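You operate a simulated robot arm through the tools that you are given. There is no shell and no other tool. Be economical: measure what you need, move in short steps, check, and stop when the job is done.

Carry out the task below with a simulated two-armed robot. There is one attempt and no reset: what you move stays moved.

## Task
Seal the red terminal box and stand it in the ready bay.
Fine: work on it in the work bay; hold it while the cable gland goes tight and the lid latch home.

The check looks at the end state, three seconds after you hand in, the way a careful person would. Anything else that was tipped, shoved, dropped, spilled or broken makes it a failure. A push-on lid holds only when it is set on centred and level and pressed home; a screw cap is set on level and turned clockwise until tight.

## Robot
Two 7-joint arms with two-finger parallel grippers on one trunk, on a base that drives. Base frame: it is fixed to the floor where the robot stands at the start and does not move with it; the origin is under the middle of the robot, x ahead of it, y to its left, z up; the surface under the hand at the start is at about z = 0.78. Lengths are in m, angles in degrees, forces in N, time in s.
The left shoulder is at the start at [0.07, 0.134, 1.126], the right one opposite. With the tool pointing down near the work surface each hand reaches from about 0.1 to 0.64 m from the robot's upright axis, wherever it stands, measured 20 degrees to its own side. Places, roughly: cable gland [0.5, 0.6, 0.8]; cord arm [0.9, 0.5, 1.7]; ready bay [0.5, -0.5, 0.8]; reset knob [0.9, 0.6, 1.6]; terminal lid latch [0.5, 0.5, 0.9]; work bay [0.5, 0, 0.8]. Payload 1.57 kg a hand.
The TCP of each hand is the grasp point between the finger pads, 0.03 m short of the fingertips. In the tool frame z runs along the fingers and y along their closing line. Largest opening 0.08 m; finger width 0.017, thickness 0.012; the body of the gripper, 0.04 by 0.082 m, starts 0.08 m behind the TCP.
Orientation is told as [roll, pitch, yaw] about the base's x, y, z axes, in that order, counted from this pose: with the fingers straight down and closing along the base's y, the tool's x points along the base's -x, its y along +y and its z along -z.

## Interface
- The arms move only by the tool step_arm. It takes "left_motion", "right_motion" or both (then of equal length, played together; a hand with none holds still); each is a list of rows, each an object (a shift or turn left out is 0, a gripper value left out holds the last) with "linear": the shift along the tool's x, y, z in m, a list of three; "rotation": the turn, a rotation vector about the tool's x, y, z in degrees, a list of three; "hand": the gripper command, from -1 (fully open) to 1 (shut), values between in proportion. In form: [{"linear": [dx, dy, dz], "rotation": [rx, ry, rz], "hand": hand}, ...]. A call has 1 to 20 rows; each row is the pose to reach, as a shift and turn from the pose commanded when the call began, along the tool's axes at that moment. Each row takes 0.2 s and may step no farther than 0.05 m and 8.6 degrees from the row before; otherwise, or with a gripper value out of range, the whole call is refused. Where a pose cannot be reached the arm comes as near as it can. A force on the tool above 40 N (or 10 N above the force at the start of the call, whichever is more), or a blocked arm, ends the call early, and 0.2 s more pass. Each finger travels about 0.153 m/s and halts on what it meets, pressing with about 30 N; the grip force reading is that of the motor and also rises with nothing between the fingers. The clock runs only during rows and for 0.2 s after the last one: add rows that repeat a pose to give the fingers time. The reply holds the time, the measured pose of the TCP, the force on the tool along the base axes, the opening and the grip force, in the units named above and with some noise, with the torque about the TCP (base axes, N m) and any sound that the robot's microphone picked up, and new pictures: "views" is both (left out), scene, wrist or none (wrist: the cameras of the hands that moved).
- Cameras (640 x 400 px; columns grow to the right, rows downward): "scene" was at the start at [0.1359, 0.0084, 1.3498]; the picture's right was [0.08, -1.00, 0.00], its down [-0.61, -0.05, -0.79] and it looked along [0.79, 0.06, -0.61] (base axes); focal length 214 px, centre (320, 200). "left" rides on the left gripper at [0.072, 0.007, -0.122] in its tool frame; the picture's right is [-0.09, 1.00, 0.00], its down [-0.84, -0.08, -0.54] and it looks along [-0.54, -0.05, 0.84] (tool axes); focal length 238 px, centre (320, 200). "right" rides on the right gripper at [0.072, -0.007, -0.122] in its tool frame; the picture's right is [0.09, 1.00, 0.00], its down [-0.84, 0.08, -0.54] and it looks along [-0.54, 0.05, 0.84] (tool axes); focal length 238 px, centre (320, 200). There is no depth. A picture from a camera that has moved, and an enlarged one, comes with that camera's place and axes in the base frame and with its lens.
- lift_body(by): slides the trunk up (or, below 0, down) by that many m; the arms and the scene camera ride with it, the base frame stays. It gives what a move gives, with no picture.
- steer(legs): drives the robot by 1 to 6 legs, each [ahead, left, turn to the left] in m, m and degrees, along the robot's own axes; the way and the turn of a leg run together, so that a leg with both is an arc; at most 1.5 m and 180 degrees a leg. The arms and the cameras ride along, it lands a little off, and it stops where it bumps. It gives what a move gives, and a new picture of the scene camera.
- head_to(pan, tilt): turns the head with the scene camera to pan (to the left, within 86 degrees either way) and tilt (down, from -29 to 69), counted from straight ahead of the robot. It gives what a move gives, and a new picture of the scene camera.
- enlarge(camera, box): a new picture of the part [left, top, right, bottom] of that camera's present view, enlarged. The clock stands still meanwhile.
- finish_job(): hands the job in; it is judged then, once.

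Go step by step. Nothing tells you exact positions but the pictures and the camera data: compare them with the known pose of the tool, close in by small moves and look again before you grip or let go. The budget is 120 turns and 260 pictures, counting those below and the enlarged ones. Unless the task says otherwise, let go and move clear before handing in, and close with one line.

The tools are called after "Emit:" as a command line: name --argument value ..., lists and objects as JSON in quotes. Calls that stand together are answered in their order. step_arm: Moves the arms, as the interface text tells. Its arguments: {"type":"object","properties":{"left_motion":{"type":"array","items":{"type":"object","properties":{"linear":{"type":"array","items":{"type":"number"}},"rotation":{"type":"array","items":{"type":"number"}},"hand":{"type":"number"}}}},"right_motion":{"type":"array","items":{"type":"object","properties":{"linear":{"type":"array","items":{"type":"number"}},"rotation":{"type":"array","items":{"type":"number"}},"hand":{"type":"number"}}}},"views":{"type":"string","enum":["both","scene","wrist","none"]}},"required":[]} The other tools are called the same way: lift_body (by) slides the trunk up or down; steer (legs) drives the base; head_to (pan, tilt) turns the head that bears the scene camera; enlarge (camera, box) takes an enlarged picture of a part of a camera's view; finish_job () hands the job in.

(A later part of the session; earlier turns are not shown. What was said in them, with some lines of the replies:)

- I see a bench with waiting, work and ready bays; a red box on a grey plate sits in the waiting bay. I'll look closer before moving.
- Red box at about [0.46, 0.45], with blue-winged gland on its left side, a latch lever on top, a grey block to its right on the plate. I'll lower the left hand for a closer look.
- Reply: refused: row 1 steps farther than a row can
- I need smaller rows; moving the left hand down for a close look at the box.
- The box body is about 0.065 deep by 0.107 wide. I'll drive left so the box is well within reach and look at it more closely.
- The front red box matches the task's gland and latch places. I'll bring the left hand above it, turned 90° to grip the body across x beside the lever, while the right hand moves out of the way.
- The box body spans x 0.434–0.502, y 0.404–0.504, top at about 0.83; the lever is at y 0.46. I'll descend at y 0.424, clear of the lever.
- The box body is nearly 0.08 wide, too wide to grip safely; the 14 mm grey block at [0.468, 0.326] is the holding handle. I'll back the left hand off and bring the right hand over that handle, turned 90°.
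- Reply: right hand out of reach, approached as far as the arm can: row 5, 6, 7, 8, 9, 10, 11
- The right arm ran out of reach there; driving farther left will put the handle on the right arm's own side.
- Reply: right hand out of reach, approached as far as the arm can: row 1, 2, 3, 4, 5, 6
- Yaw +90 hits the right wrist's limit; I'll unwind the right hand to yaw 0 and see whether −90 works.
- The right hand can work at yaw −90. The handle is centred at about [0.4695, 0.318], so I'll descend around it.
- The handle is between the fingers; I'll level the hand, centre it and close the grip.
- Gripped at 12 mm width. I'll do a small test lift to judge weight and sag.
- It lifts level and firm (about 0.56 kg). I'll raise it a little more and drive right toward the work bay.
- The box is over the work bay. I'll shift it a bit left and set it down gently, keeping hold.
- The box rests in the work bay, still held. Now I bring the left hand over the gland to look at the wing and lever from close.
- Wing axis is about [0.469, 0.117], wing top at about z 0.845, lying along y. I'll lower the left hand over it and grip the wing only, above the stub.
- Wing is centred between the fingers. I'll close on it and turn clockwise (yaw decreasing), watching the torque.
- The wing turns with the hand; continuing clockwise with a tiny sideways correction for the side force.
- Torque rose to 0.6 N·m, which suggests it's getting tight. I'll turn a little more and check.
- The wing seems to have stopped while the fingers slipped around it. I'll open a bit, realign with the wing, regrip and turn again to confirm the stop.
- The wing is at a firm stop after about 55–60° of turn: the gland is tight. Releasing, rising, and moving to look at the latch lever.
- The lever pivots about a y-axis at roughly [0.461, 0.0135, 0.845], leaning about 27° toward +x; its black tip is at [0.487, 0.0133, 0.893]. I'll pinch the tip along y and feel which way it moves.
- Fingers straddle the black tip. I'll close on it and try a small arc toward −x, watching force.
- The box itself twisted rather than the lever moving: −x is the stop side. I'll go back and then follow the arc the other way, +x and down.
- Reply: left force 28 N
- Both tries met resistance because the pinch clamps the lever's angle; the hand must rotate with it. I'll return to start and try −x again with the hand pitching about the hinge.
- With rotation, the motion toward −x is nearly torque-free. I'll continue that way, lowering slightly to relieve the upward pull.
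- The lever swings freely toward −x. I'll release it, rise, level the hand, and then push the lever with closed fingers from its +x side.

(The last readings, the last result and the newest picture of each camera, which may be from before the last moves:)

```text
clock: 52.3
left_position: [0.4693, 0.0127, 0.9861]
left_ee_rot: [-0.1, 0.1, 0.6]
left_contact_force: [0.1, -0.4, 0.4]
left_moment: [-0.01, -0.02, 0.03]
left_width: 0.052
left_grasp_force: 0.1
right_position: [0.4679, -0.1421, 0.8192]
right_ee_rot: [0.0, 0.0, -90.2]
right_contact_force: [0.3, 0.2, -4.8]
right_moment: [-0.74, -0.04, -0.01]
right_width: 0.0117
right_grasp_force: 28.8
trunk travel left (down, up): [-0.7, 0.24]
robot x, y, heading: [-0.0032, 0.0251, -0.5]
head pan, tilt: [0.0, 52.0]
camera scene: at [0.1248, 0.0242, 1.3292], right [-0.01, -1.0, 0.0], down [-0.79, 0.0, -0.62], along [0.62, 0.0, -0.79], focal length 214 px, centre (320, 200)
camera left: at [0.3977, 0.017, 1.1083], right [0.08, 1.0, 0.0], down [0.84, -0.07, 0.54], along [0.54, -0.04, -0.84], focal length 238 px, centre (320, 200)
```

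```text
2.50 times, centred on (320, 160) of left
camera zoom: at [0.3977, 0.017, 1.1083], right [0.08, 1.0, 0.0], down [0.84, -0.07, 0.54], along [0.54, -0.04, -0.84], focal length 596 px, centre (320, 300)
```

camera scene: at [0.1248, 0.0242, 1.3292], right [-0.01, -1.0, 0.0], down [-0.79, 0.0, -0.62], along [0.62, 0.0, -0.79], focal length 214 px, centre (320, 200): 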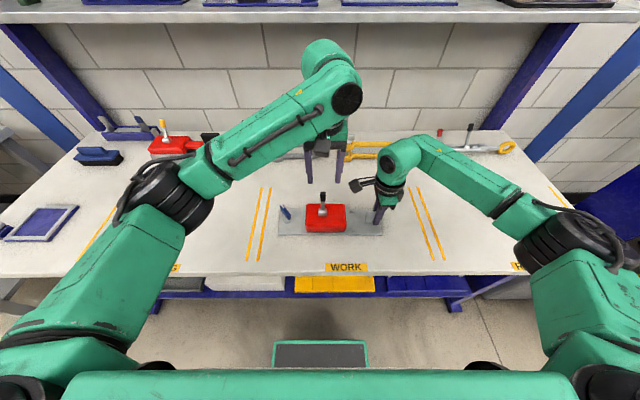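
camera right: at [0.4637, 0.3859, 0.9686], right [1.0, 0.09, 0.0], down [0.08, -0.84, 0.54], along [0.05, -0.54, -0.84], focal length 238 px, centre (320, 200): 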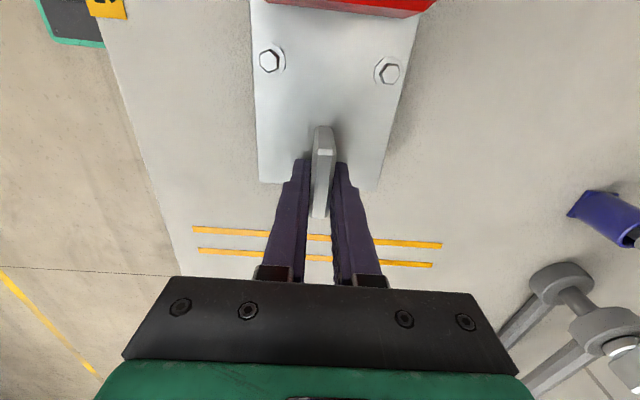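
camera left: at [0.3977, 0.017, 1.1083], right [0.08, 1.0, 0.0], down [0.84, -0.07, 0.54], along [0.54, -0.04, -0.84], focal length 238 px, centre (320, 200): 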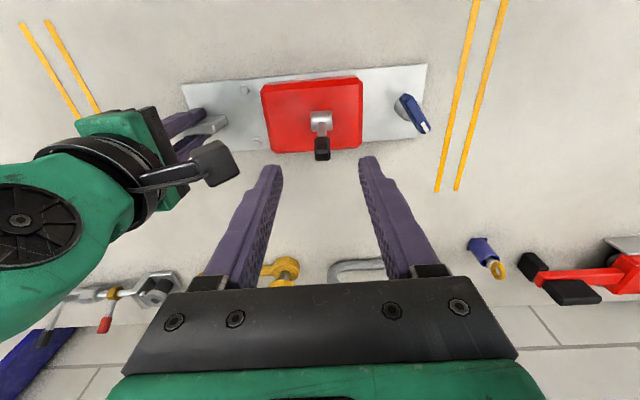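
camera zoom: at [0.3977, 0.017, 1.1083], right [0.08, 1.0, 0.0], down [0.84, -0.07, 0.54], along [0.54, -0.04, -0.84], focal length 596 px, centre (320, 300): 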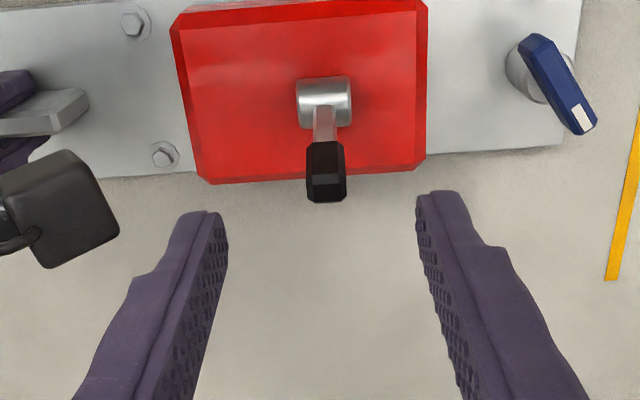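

The lever moved and stays put at its new, more upright angle. Now I close the fingers, come down on its +x side and push it toward −x.

Emit:
step_arm --left_motion '[{"linear": [-0.02, 0, 0], "hand": 1}, {"linear": [-0.042, 0.001, 0], "hand": 1}, {"linear": [-0.042, 0.001, 0.02], "hand": 1}, {"linear": [-0.042, 0.001, 0.05], "hand": 1}, {"linear": [-0.042, 0.001, 0.073], "hand": 1}, {"linear": [-0.035, 0.001, 0.073]}, {"linear": [-0.028, 0.001, 0.073]}, {"linear": [-0.02, 0.001, 0.073]}]' --right_motion '[{"linear": [0, 0, 0.001]}, {"linear": [0, 0, 0.001]}, {"linear": [0, 0, 0.001]}, {"linear": [0, 0, 0.001]}, {"linear": [0, 0, 0.001]}, {"linear": [0, 0, 0.001]}, {"linear": [0, 0, 0.001]}, {"linear": [0, 0, 0.001]}]' --views "both"

Emit:
enlarge --camera "left" --box '[220, 60, 420, 220]'

```text
clock: 54.1
left_position: [0.4891, 0.0153, 0.9149]
left_ee_rot: [0.0, -0.1, 0.6]
left_contact_force: [2.3, 0.2, 2.4]
left_moment: [0.02, -0.05, 0.01]
left_width: 0.0
left_grasp_force: 21.3
right_position: [0.4683, -0.1413, 0.8196]
right_ee_rot: [0.1, 0.1, -90.0]
right_contact_force: [1.8, 0.1, 8.5]
right_moment: [0.2, 0.29, 0.32]
right_width: 0.012
right_grasp_force: 28.7
trunk travel left (down, up): [-0.7, 0.24]
robot x, y, heading: [-0.0008, 0.0247, -0.3]
head pan, tilt: [0.0, 52.0]
camera scene: at [0.1235, 0.0246, 1.3294], right [-0.01, -1.0, 0.0], down [-0.79, 0.0, -0.62], along [0.62, 0.0, -0.79], focal length 214 px, centre (320, 200)
camera right: at [0.4609, -0.0683, 0.9422], right [1.0, 0.09, 0.0], down [0.08, -0.84, 0.54], along [0.05, -0.54, -0.84], focal length 238 px, centre (320, 200)
camera left: at [0.4164, 0.0202, 1.0356], right [0.08, 1.0, 0.0], down [0.84, -0.07, 0.54], along [0.54, -0.04, -0.84], focal length 238 px, centre (320, 200)
```

scene: 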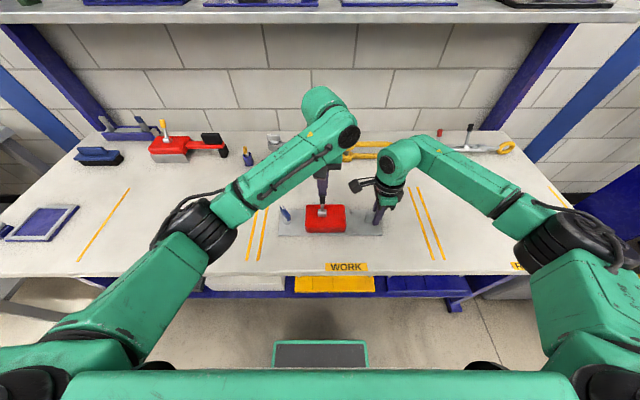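
right: 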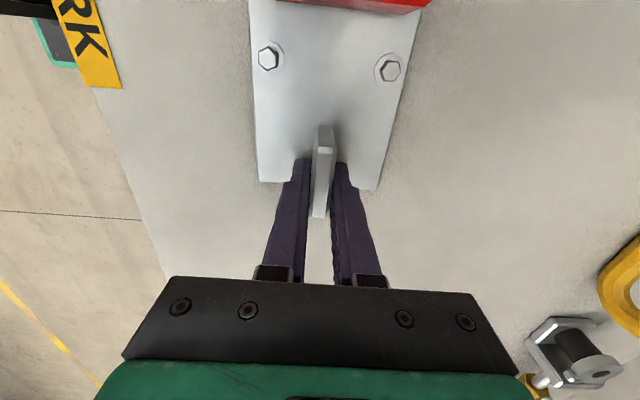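
left: 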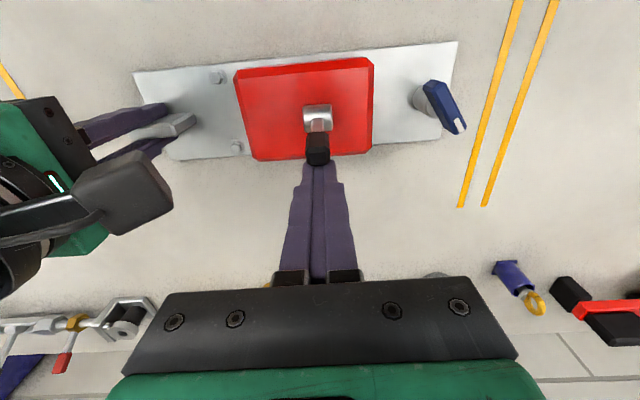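

```text
2.50 times, centred on (320, 140) of left
camera zoom: at [0.4164, 0.0202, 1.0356], right [0.08, 1.0, 0.0], down [0.84, -0.07, 0.54], along [0.54, -0.04, -0.84], focal length 596 px, centre (320, 350)
```

zoom: 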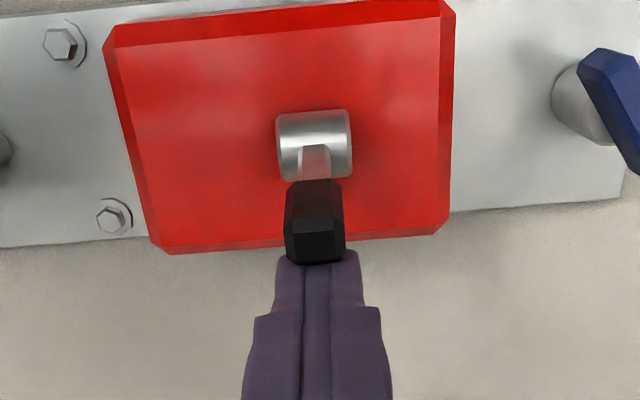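

Fingertips are against the lever's +x face. Continuing to push toward −x, lowering gradually along its arc.

Emit:
step_arm --left_motion '[{"linear": [0.006, -0.001, 0]}, {"linear": [0.012, -0.001, 0]}, {"linear": [0.018, -0.001, 0.0]}, {"linear": [0.024, -0.001, 0.001]}, {"linear": [0.03, -0.001, 0.003]}, {"linear": [0.036, -0.001, 0.006]}]' --views "both"

Emit:
enlarge --camera "left" --box '[220, 60, 420, 220]'

```text
clock: 55.5
left_position: [0.4533, 0.013, 0.9109]
left_ee_rot: [-0.2, -0.5, 0.7]
left_contact_force: [12.7, 1.2, 17.4]
left_moment: [0.05, -0.28, 0.02]
left_width: 0.0
left_grasp_force: 20.8
right_position: [0.4669, -0.1409, 0.8187]
right_ee_rot: [-0.1, -0.1, -90.0]
right_contact_force: [-3.3, 2.3, 6.7]
right_moment: [0.35, -0.25, 0.59]
right_width: 0.0121
right_grasp_force: 29.6
trunk travel left (down, up): [-0.7, 0.24]
robot x, y, heading: [0.0008, 0.0228, -0.0]
head pan, tilt: [0.0, 52.0]
camera scene: at [0.1227, 0.0252, 1.3297], right [-0.01, -1.0, 0.0], down [-0.79, 0.0, -0.62], along [0.62, 0.0, -0.79], focal length 214 px, centre (320, 200)
camera left: at [0.3798, 0.0188, 1.0316], right [0.08, 1.0, 0.0], down [0.83, -0.07, 0.55], along [0.55, -0.04, -0.84], focal length 238 px, centre (320, 200)
```

scene: 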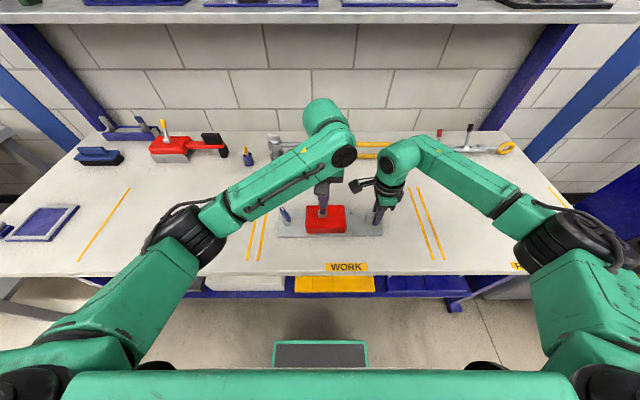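
left: 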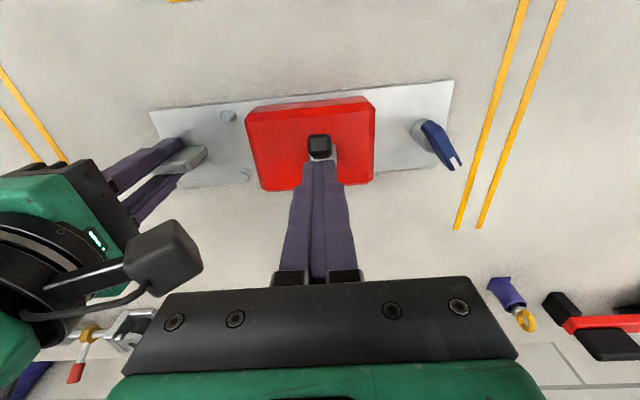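

```text
2.50 times, centred on (320, 140) of left
camera zoom: at [0.3798, 0.0188, 1.0316], right [0.08, 1.0, 0.0], down [0.83, -0.07, 0.55], along [0.55, -0.04, -0.84], focal length 596 px, centre (320, 350)
```

zoom: 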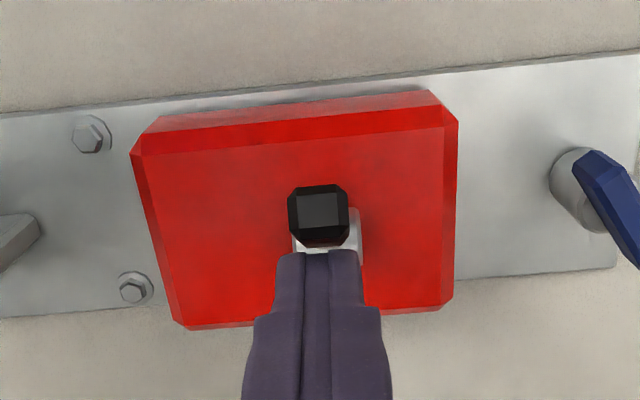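

Resistance rose sharply with the lever now leaning about 25° to −x. I'll back off and see where it stays.

Emit:
step_arm --left_motion '[{"linear": [-0.01, 0, -0.003]}, {"linear": [-0.02, 0, -0.02]}, {"linear": [-0.02, 0, -0.06]}, {"linear": [-0.02, 0, -0.08]}]' --views "both"

Emit:
enlarge --camera "scene" --box '[260, 150, 380, 250]'

Emit:
enlarge --camera "left" --box '[220, 60, 420, 220]'

```text
clock: 56.5
left_position: [0.4718, 0.0122, 0.9896]
left_ee_rot: [0.0, -0.1, 0.7]
left_contact_force: [0.3, -0.6, -0.5]
left_moment: [-0.03, 0.0, -0.02]
left_width: 0.0
left_grasp_force: 21.3
right_position: [0.4663, -0.1408, 0.8183]
right_ee_rot: [0.2, -0.1, -90.2]
right_contact_force: [-1.6, 2.9, 6.8]
right_moment: [0.14, 0.06, 0.41]
right_width: 0.012
right_grasp_force: 29.1
trunk travel left (down, up): [-0.7, 0.24]
robot x, y, heading: [0.0008, 0.0252, -0.1]
head pan, tilt: [0.0, 52.0]
camera scene: at [0.1226, 0.0249, 1.3294], right [-0.01, -1.0, 0.0], down [-0.79, 0.0, -0.62], along [0.62, 0.0, -0.79], focal length 214 px, centre (320, 200)
camera left: at [0.3991, 0.0184, 1.1098], right [0.08, 1.0, 0.0], down [0.84, -0.07, 0.54], along [0.54, -0.04, -0.84], focal length 238 px, centre (320, 200)
```

scene: 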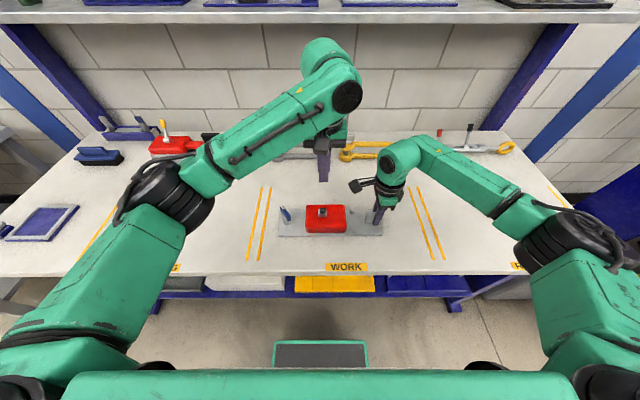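
left: 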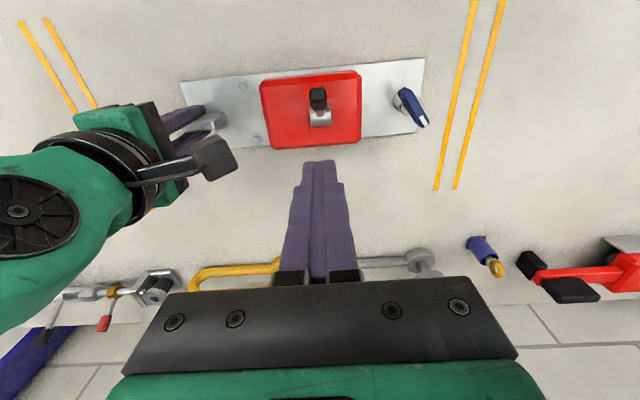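

```text
4.00 times, centred on (320, 200) of scene
camera zoom: at [0.1226, 0.0249, 1.3294], right [-0.01, -1.0, 0.0], down [-0.79, 0.0, -0.62], along [0.62, 0.0, -0.79], focal length 858 px, centre (320, 200)
```

zoom: 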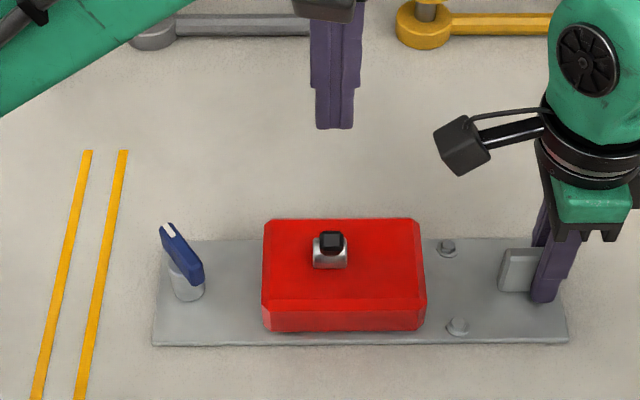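

```text
2.50 times, centred on (320, 140) of left
camera zoom: at [0.3991, 0.0184, 1.1098], right [0.08, 1.0, 0.0], down [0.84, -0.07, 0.54], along [0.54, -0.04, -0.84], focal length 596 px, centre (320, 350)
```

zoom: 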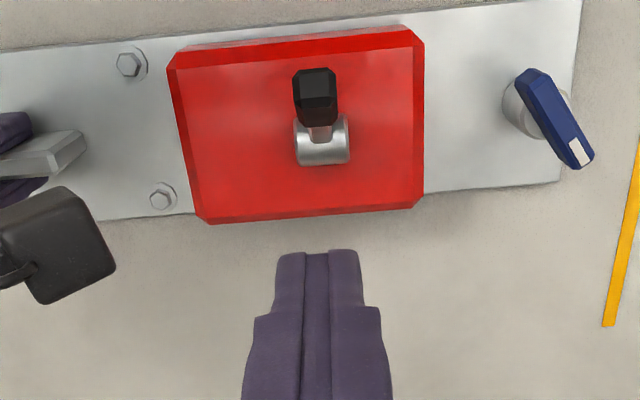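

The lever now leans about 33° toward −x and stays. I'll press it once more a bit further along its arc to confirm it's at the stop.

Emit:
step_arm --left_motion '[{"linear": [0, 0, 0.04]}, {"linear": [0, 0.001, 0.07]}, {"linear": [0.01, 0.001, 0.075]}, {"linear": [0.018, 0.001, 0.079]}, {"linear": [0.022, 0.001, 0.082]}, {"linear": [0.025, 0.001, 0.085]}, {"linear": [0.028, 0.001, 0.088]}]' --views "wrist"

Emit:
step_arm --left_motion '[{"linear": [-0.01, 0, -0.003]}, {"linear": [-0.02, 0, -0.02]}, {"linear": [-0.02, 0, -0.06]}, {"linear": [-0.02, 0, -0.09]}]' --views "wrist"

Emit:
enlarge --camera "scene" --box '[260, 150, 380, 250]'

Emit:
enlarge --camera "left" --box '[220, 60, 420, 220]'

```text
clock: 58.1
left_position: [0.4435, 0.0133, 0.9015]
left_ee_rot: [0.0, -0.1, 0.7]
left_contact_force: [12.6, -1.5, 15.5]
left_moment: [-0.06, -0.22, 0.04]
left_width: 0.0002
left_grasp_force: 21.9
right_position: [0.4662, -0.1407, 0.8187]
right_ee_rot: [0.0, -0.2, -90.1]
right_contact_force: [-11.4, 5.3, 1.3]
right_moment: [0.04, -0.07, 0.57]
right_width: 0.0137
right_grasp_force: 29.8
trunk travel left (down, up): [-0.7, 0.24]
robot x, y, heading: [0.002, 0.0257, -0.3]
head pan, tilt: [0.0, 52.0]
camera left: at [0.371, 0.0201, 1.0222], right [0.08, 1.0, 0.0], down [0.84, -0.07, 0.54], along [0.54, -0.04, -0.84], focal length 238 px, centre (320, 200)
```

left: 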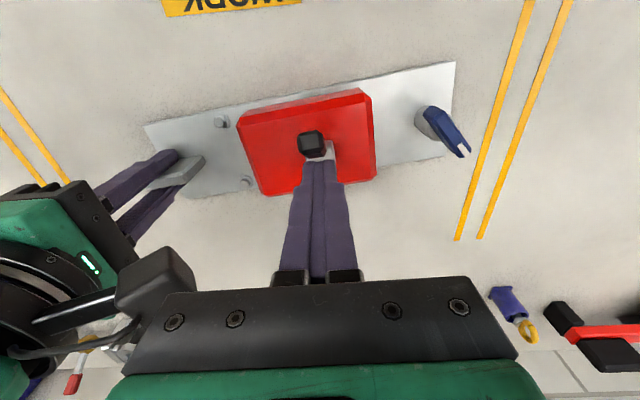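

```text
clock: 59.1
left_position: [0.4653, 0.0134, 0.9908]
left_ee_rot: [0.1, -0.1, 0.7]
left_contact_force: [-0.6, 0.2, 0.7]
left_moment: [0.03, -0.04, 0.01]
left_width: 0.0002
left_grasp_force: 21.1
right_position: [0.4679, -0.1418, 0.8199]
right_ee_rot: [0.1, 0.1, -90.1]
right_contact_force: [0.6, -1.8, 5.6]
right_moment: [0.03, 0.14, 0.29]
right_width: 0.012
right_grasp_force: 29.5
trunk travel left (down, up): [-0.7, 0.24]
robot x, y, heading: [0.0011, 0.0248, -0.2]
head pan, tilt: [0.0, 52.0]
camera left: at [0.3927, 0.0189, 1.1107], right [0.08, 1.0, 0.0], down [0.84, -0.07, 0.54], along [0.54, -0.04, -0.84], focal length 238 px, centre (320, 200)
```

left: 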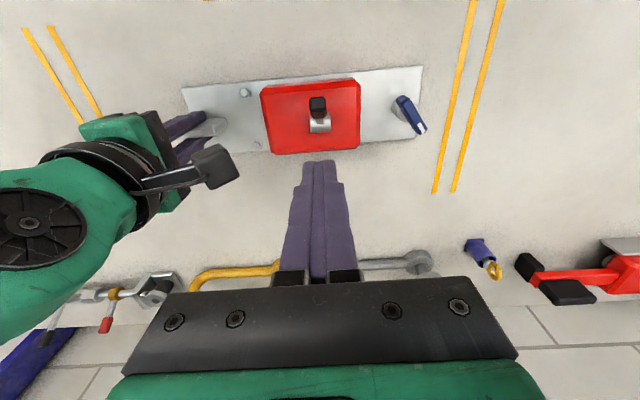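

```text
4.00 times, centred on (320, 200) of scene
camera zoom: at [0.1233, 0.024, 1.3293], right [-0.01, -1.0, 0.0], down [-0.79, 0.0, -0.62], along [0.62, 0.0, -0.79], focal length 858 px, centre (320, 200)
```

zoom: 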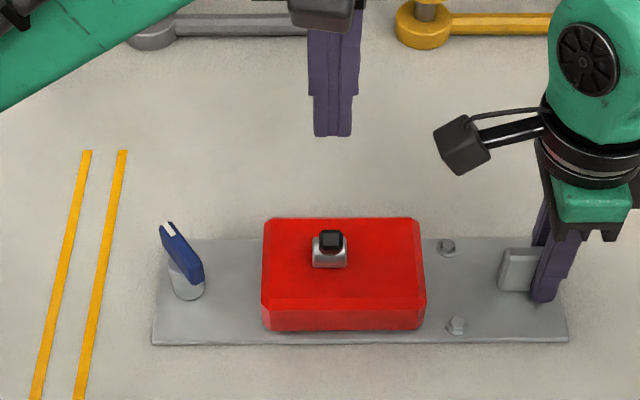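

```text
2.50 times, centred on (320, 140) of left
camera zoom: at [0.3927, 0.0189, 1.1107], right [0.08, 1.0, 0.0], down [0.84, -0.07, 0.54], along [0.54, -0.04, -0.84], focal length 596 px, centre (320, 350)
```

zoom: 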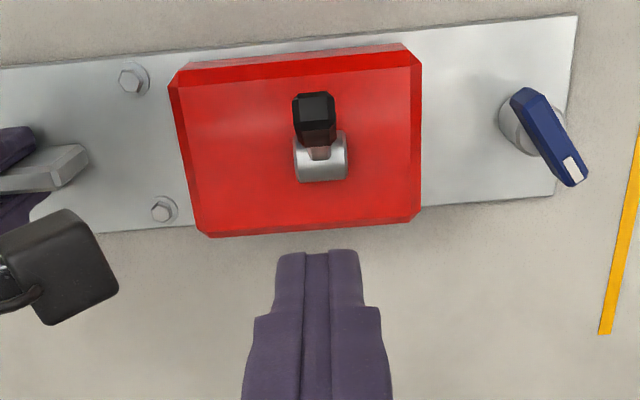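

The lever didn't move further: latch is home, gland unchanged and tight. I'll move the left hand clear and look at the ready bay.

Emit:
step_arm --left_motion '[{"linear": [0.03, 0.03, -0.02]}, {"linear": [0.06, 0.07, -0.03]}, {"linear": [0.08, 0.11, -0.03]}, {"linear": [0.08, 0.15, -0.03]}, {"linear": [0.08, 0.19, -0.03]}]' --views "none"

Emit:
head_to --pan -35 --tilt 45

```text
refused: row 2 steps farther than a row can; nothing moved
```

```text
clock: 60.1
left_position: [0.4648, 0.0135, 0.9896]
left_ee_rot: [0.2, 0.0, 0.6]
left_contact_force: [-0.4, -0.5, -0.5]
left_moment: [0.0, 0.02, 0.04]
left_width: 0.0
left_grasp_force: 21.3
right_position: [0.4678, -0.1423, 0.8188]
right_ee_rot: [0.2, 0.0, -90.2]
right_contact_force: [0.9, -1.0, 7.1]
right_moment: [0.02, 0.19, 0.31]
right_width: 0.0117
right_grasp_force: 29.5
trunk travel left (down, up): [-0.7, 0.24]
robot x, y, heading: [0.0026, 0.019, -0.4]
head pan, tilt: [-35.0, 45.0]
camera scene: at [0.1146, -0.0225, 1.3389], right [-0.58, -0.82, 0.0], down [-0.58, 0.41, -0.71], along [0.58, -0.41, -0.71], focal length 214 px, centre (320, 200)
```

scene: 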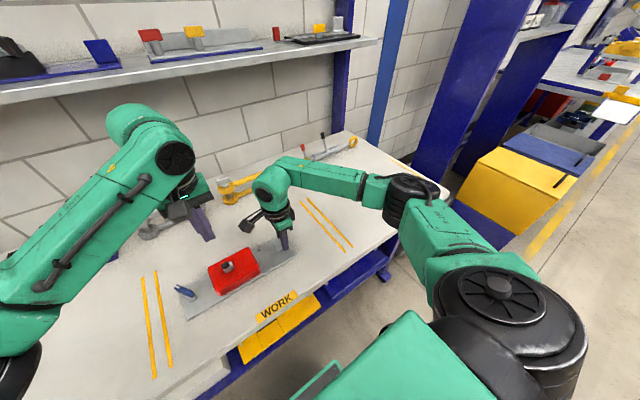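

Emit:
step_arm --left_motion '[{"linear": [0.02, 0.03, -0.02]}, {"linear": [0.04, 0.06, -0.03]}, {"linear": [0.06, 0.1, -0.03]}, {"linear": [0.08, 0.14, -0.03]}, {"linear": [0.08, 0.18, -0.03]}]' --right_motion '[{"linear": [0, 0, 0]}, {"linear": [0, 0, -0.01]}, {"linear": [0, 0, -0.025]}, {"linear": [0, 0, -0.04]}, {"linear": [0, 0, -0.055]}]' --views "scene"

Emit:
enlarge --camera "scene" --box '[160, 180, 340, 330]'

```text
clock: 61.3
left_position: [0.3837, 0.1937, 1.0202]
left_ee_rot: [0.0, 0.0, 0.6]
left_contact_force: [0.8, -0.1, -0.1]
left_moment: [0.0, 0.01, 0.01]
left_width: 0.0003
left_grasp_force: 21.3
right_position: [0.4688, -0.1394, 0.873]
right_ee_rot: [-0.1, -0.1, -90.2]
right_contact_force: [0.6, -0.7, -4.5]
right_moment: [-0.72, -0.03, -0.02]
right_width: 0.0119
right_grasp_force: 29.7
trunk travel left (down, up): [-0.7, 0.24]
robot x, y, heading: [-0.003, 0.0235, -0.3]
head pan, tilt: [-35.0, 45.0]
camera scene: at [0.1156, -0.0208, 1.3389], right [-0.58, -0.82, 0.0], down [-0.58, 0.41, -0.71], along [0.58, -0.41, -0.71], focal length 214 px, centre (320, 200)
```

scene: 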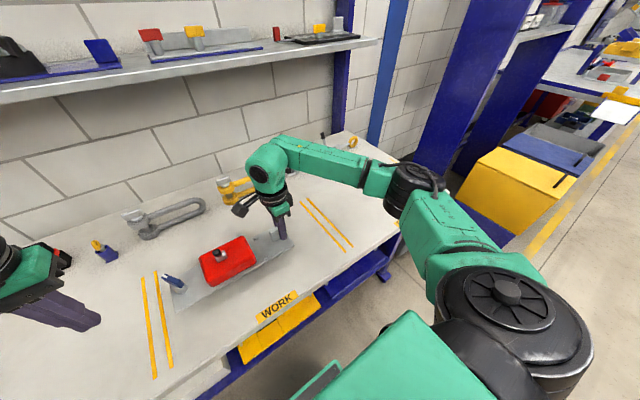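

```text
2.67 times, centred on (250, 255) of scene
camera zoom: at [0.1156, -0.0208, 1.3389], right [-0.58, -0.82, 0.0], down [-0.58, 0.41, -0.71], along [0.58, -0.41, -0.71], focal length 572 px, centre (507, 53)
```

zoom: 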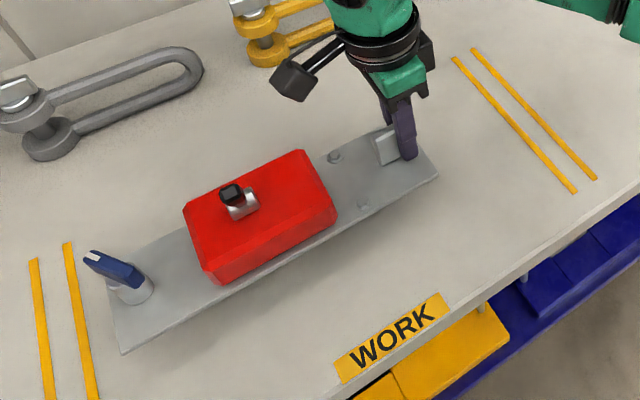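

It hangs level. Driving right to the ready bay.

Emit:
steer --legs '[[0, -0.24, 0], [0, -0.24, 0]]'

Emit:
head_to --pan -15 --tilt 50

```text
clock: 64.5
left_position: [0.3813, -0.2934, 1.0209]
left_ee_rot: [0.0, -0.1, 0.6]
left_contact_force: [0.1, 0.2, 0.5]
left_moment: [-0.01, 0.0, 0.01]
left_width: 0.0
left_grasp_force: 20.6
right_position: [0.4646, -0.6265, 0.8735]
right_ee_rot: [0.0, 0.0, -90.2]
right_contact_force: [0.2, -0.6, -5.0]
right_moment: [-0.72, 0.0, -0.01]
right_width: 0.0117
right_grasp_force: 29.4
trunk travel left (down, up): [-0.7, 0.24]
robot x, y, heading: [-0.0029, -0.4617, -0.3]
head pan, tilt: [-35.0, 45.0]
camera scene: at [0.1133, -0.5072, 1.3388], right [-0.58, -0.82, 0.0], down [-0.58, 0.41, -0.71], along [0.58, -0.41, -0.71], focal length 214 px, centre (320, 200)
```

scene: 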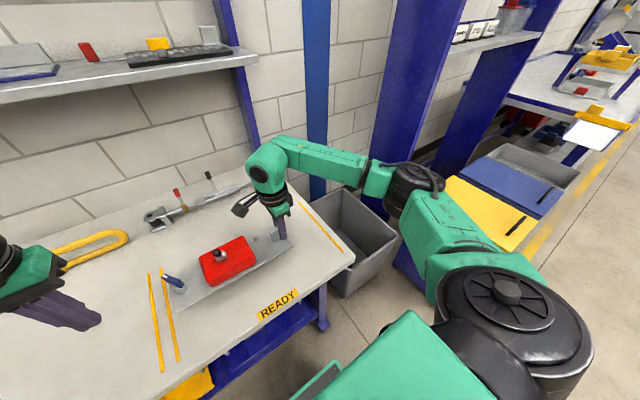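

```text
clock: 65.3
left_position: [0.3809, -0.2932, 1.0209]
left_ee_rot: [0.1, 0.0, 0.5]
left_contact_force: [0.4, 0.7, 0.7]
left_moment: [0.03, -0.01, 0.03]
left_width: 0.0
left_grasp_force: 21.6
right_position: [0.4645, -0.6274, 0.8725]
right_ee_rot: [0.0, 0.0, -90.1]
right_contact_force: [-0.1, -1.4, -4.9]
right_moment: [-0.7, -0.02, 0.01]
right_width: 0.012
right_grasp_force: 29.3
trunk travel left (down, up): [-0.7, 0.24]
robot x, y, heading: [0.0023, -0.4637, -0.3]
head pan, tilt: [-15.0, 50.0]
camera scene: at [0.1212, -0.4814, 1.3319], right [-0.27, -0.96, 0.0], down [-0.74, 0.2, -0.64], along [0.62, -0.17, -0.77], focal length 214 px, centre (320, 200)
```

scene: 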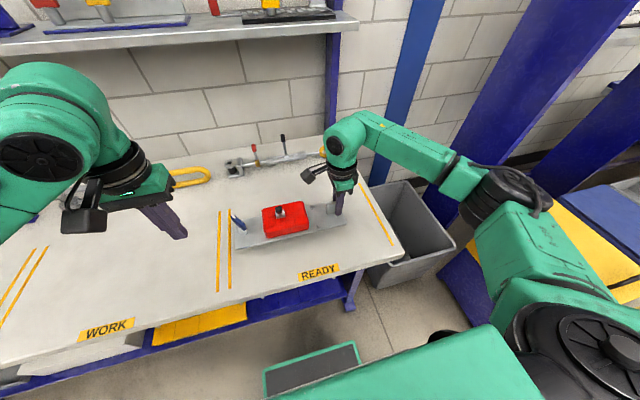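

The bay runs from about y −0.32 to −0.75, so I'll shift the box 0.045 right to centre it and set it down.

Emit:
step_arm --right_motion '[{"linear": [-0.02, 0, 0]}, {"linear": [-0.04, 0, 0.005]}, {"linear": [-0.045, 0, 0.02]}, {"linear": [-0.045, 0, 0.035]}, {"linear": [-0.045, 0, 0.045]}, {"linear": [-0.045, 0, 0.05]}, {"linear": [-0.045, 0, 0.0525]}, {"linear": [-0.045, 0, 0.0525]}]' --views "scene"

Emit:
enlarge --camera "scene" --box '[220, 160, 400, 290]'

```text
clock: 67.1
left_position: [0.3815, -0.2943, 1.0198]
left_ee_rot: [0.0, -0.1, 0.5]
left_contact_force: [-0.4, -0.2, -0.2]
left_moment: [0.03, -0.03, -0.02]
left_width: 0.0
left_grasp_force: 21.6
right_position: [0.4638, -0.6717, 0.8201]
right_ee_rot: [-0.1, 0.1, -90.1]
right_contact_force: [0.6, 0.1, -3.8]
right_moment: [-0.75, 0.01, -0.01]
right_width: 0.0117
right_grasp_force: 29.4
trunk travel left (down, up): [-0.7, 0.24]
robot x, y, heading: [-0.0035, -0.462, -0.4]
head pan, tilt: [-15.0, 50.0]
camera scene: at [0.1212, -0.4813, 1.3318], right [-0.26, -0.96, 0.0], down [-0.74, 0.2, -0.64], along [0.62, -0.17, -0.77], focal length 214 px, centre (320, 200)
```

scene: 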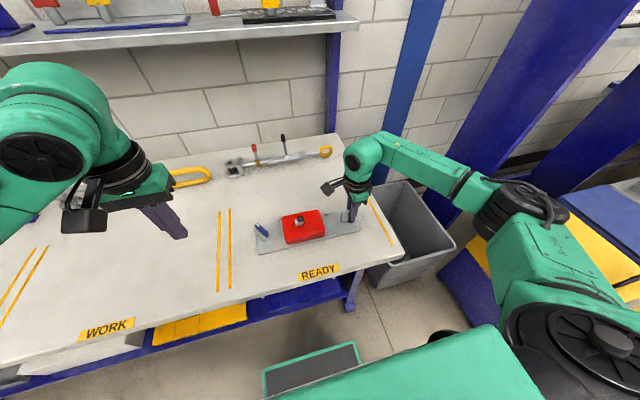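

```text
3.08 times, centred on (310, 225) of scene
camera zoom: at [0.1212, -0.4813, 1.3318], right [-0.26, -0.96, 0.0], down [-0.74, 0.2, -0.64], along [0.62, -0.17, -0.77], focal length 660 px, centre (351, 123)
```

zoom: 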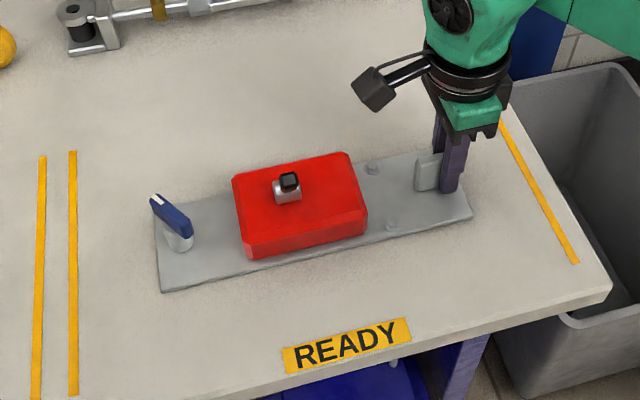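

It's just about touching; lowering in 1 mm steps until the bench carries it.

Emit:
step_arm --right_motion '[{"linear": [0, 0, 0.001]}, {"linear": [0, 0, 0.002]}, {"linear": [0, 0, 0.003]}, {"linear": [0, 0, 0.003]}]' --views "none"

```text
clock: 68.1
left_position: [0.3804, -0.295, 1.0219]
left_ee_rot: [0.1, -0.1, 0.6]
left_contact_force: [-0.3, -0.9, 0.1]
left_moment: [-0.02, -0.02, -0.01]
left_width: 0.0
left_grasp_force: 20.9
right_position: [0.4646, -0.6715, 0.8196]
right_ee_rot: [0.0, 0.0, -90.2]
right_contact_force: [-0.3, -0.7, 3.4]
right_moment: [0.96, 0.22, 0.11]
right_width: 0.012
right_grasp_force: 29.3
trunk travel left (down, up): [-0.7, 0.24]
robot x, y, heading: [-0.0062, -0.4613, 0.0]
head pan, tilt: [-15.0, 50.0]
```

The bench now carries it. Opening slowly and lifting the right hand straight up.

Emit:
step_arm --right_motion '[{"linear": [0, 0, -0.001], "hand": 0.4}, {"linear": [0, 0, -0.001], "hand": 0}, {"linear": [0, 0, -0.001], "hand": -0.3}, {"linear": [0, 0, -0.02], "hand": -0.3}, {"linear": [0, 0, -0.06], "hand": -0.3}, {"linear": [0, 0, -0.1], "hand": -0.3}, {"linear": [0, 0, -0.14], "hand": -0.3}]' --views "both"

Emit:
enlarge --camera "scene" --box '[220, 160, 400, 290]'

```text
clock: 69.7
left_position: [0.3803, -0.294, 1.0215]
left_ee_rot: [-0.1, 0.0, 0.5]
left_contact_force: [0.1, 0.7, -0.2]
left_moment: [0.0, -0.01, 0.0]
left_width: 0.0
left_grasp_force: 21.7
right_position: [0.4643, -0.6703, 0.9578]
right_ee_rot: [0.0, -0.1, -90.2]
right_contact_force: [0.8, 0.5, 0.1]
right_moment: [-0.02, 0.0, 0.01]
right_width: 0.0518
right_grasp_force: 0.0
trunk travel left (down, up): [-0.7, 0.24]
robot x, y, heading: [-0.0066, -0.4609, -0.3]
head pan, tilt: [-15.0, 50.0]
camera scene: at [0.12, -0.4808, 1.3319], right [-0.26, -0.96, 0.0], down [-0.74, 0.2, -0.64], along [0.62, -0.17, -0.77], focal length 214 px, centre (320, 200)
camera right: at [0.4573, -0.5986, 1.0819], right [1.0, 0.09, 0.0], down [0.08, -0.84, 0.54], along [0.05, -0.54, -0.84], focal length 238 px, centre (320, 200)
```

scene: 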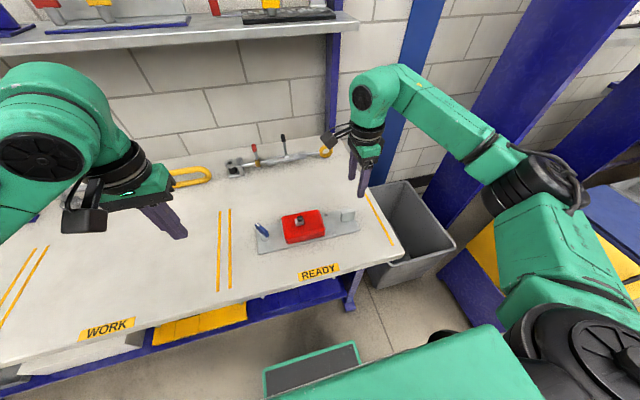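
right: 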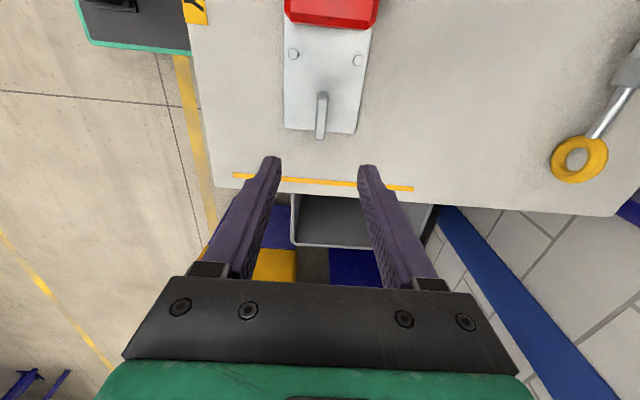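

```text
3.08 times, centred on (310, 225) of scene
camera zoom: at [0.12, -0.4808, 1.3319], right [-0.26, -0.96, 0.0], down [-0.74, 0.2, -0.64], along [0.62, -0.17, -0.77], focal length 660 px, centre (351, 123)
```

zoom: 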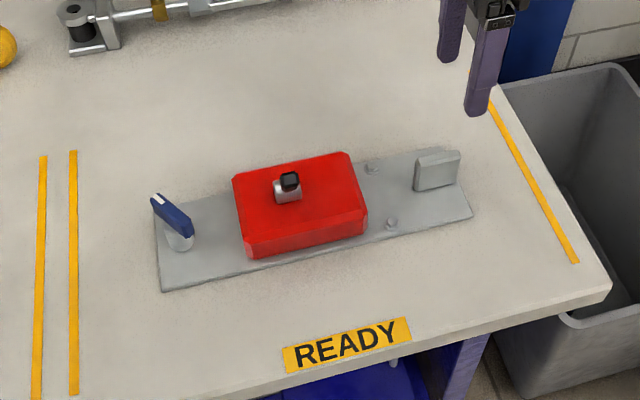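

The box stands level in the middle of the ready bay with the gland tight and the latch home, and both hands are clear of it. Handing in.

Emit:
finish_job

```text
The job is handed in.
```

The red terminal box is sealed and standing level in the ready bay: gland tight, lid latch home, and both hands clear. I judged both by the firm stop they reached; neither made a click the microphone picked up.
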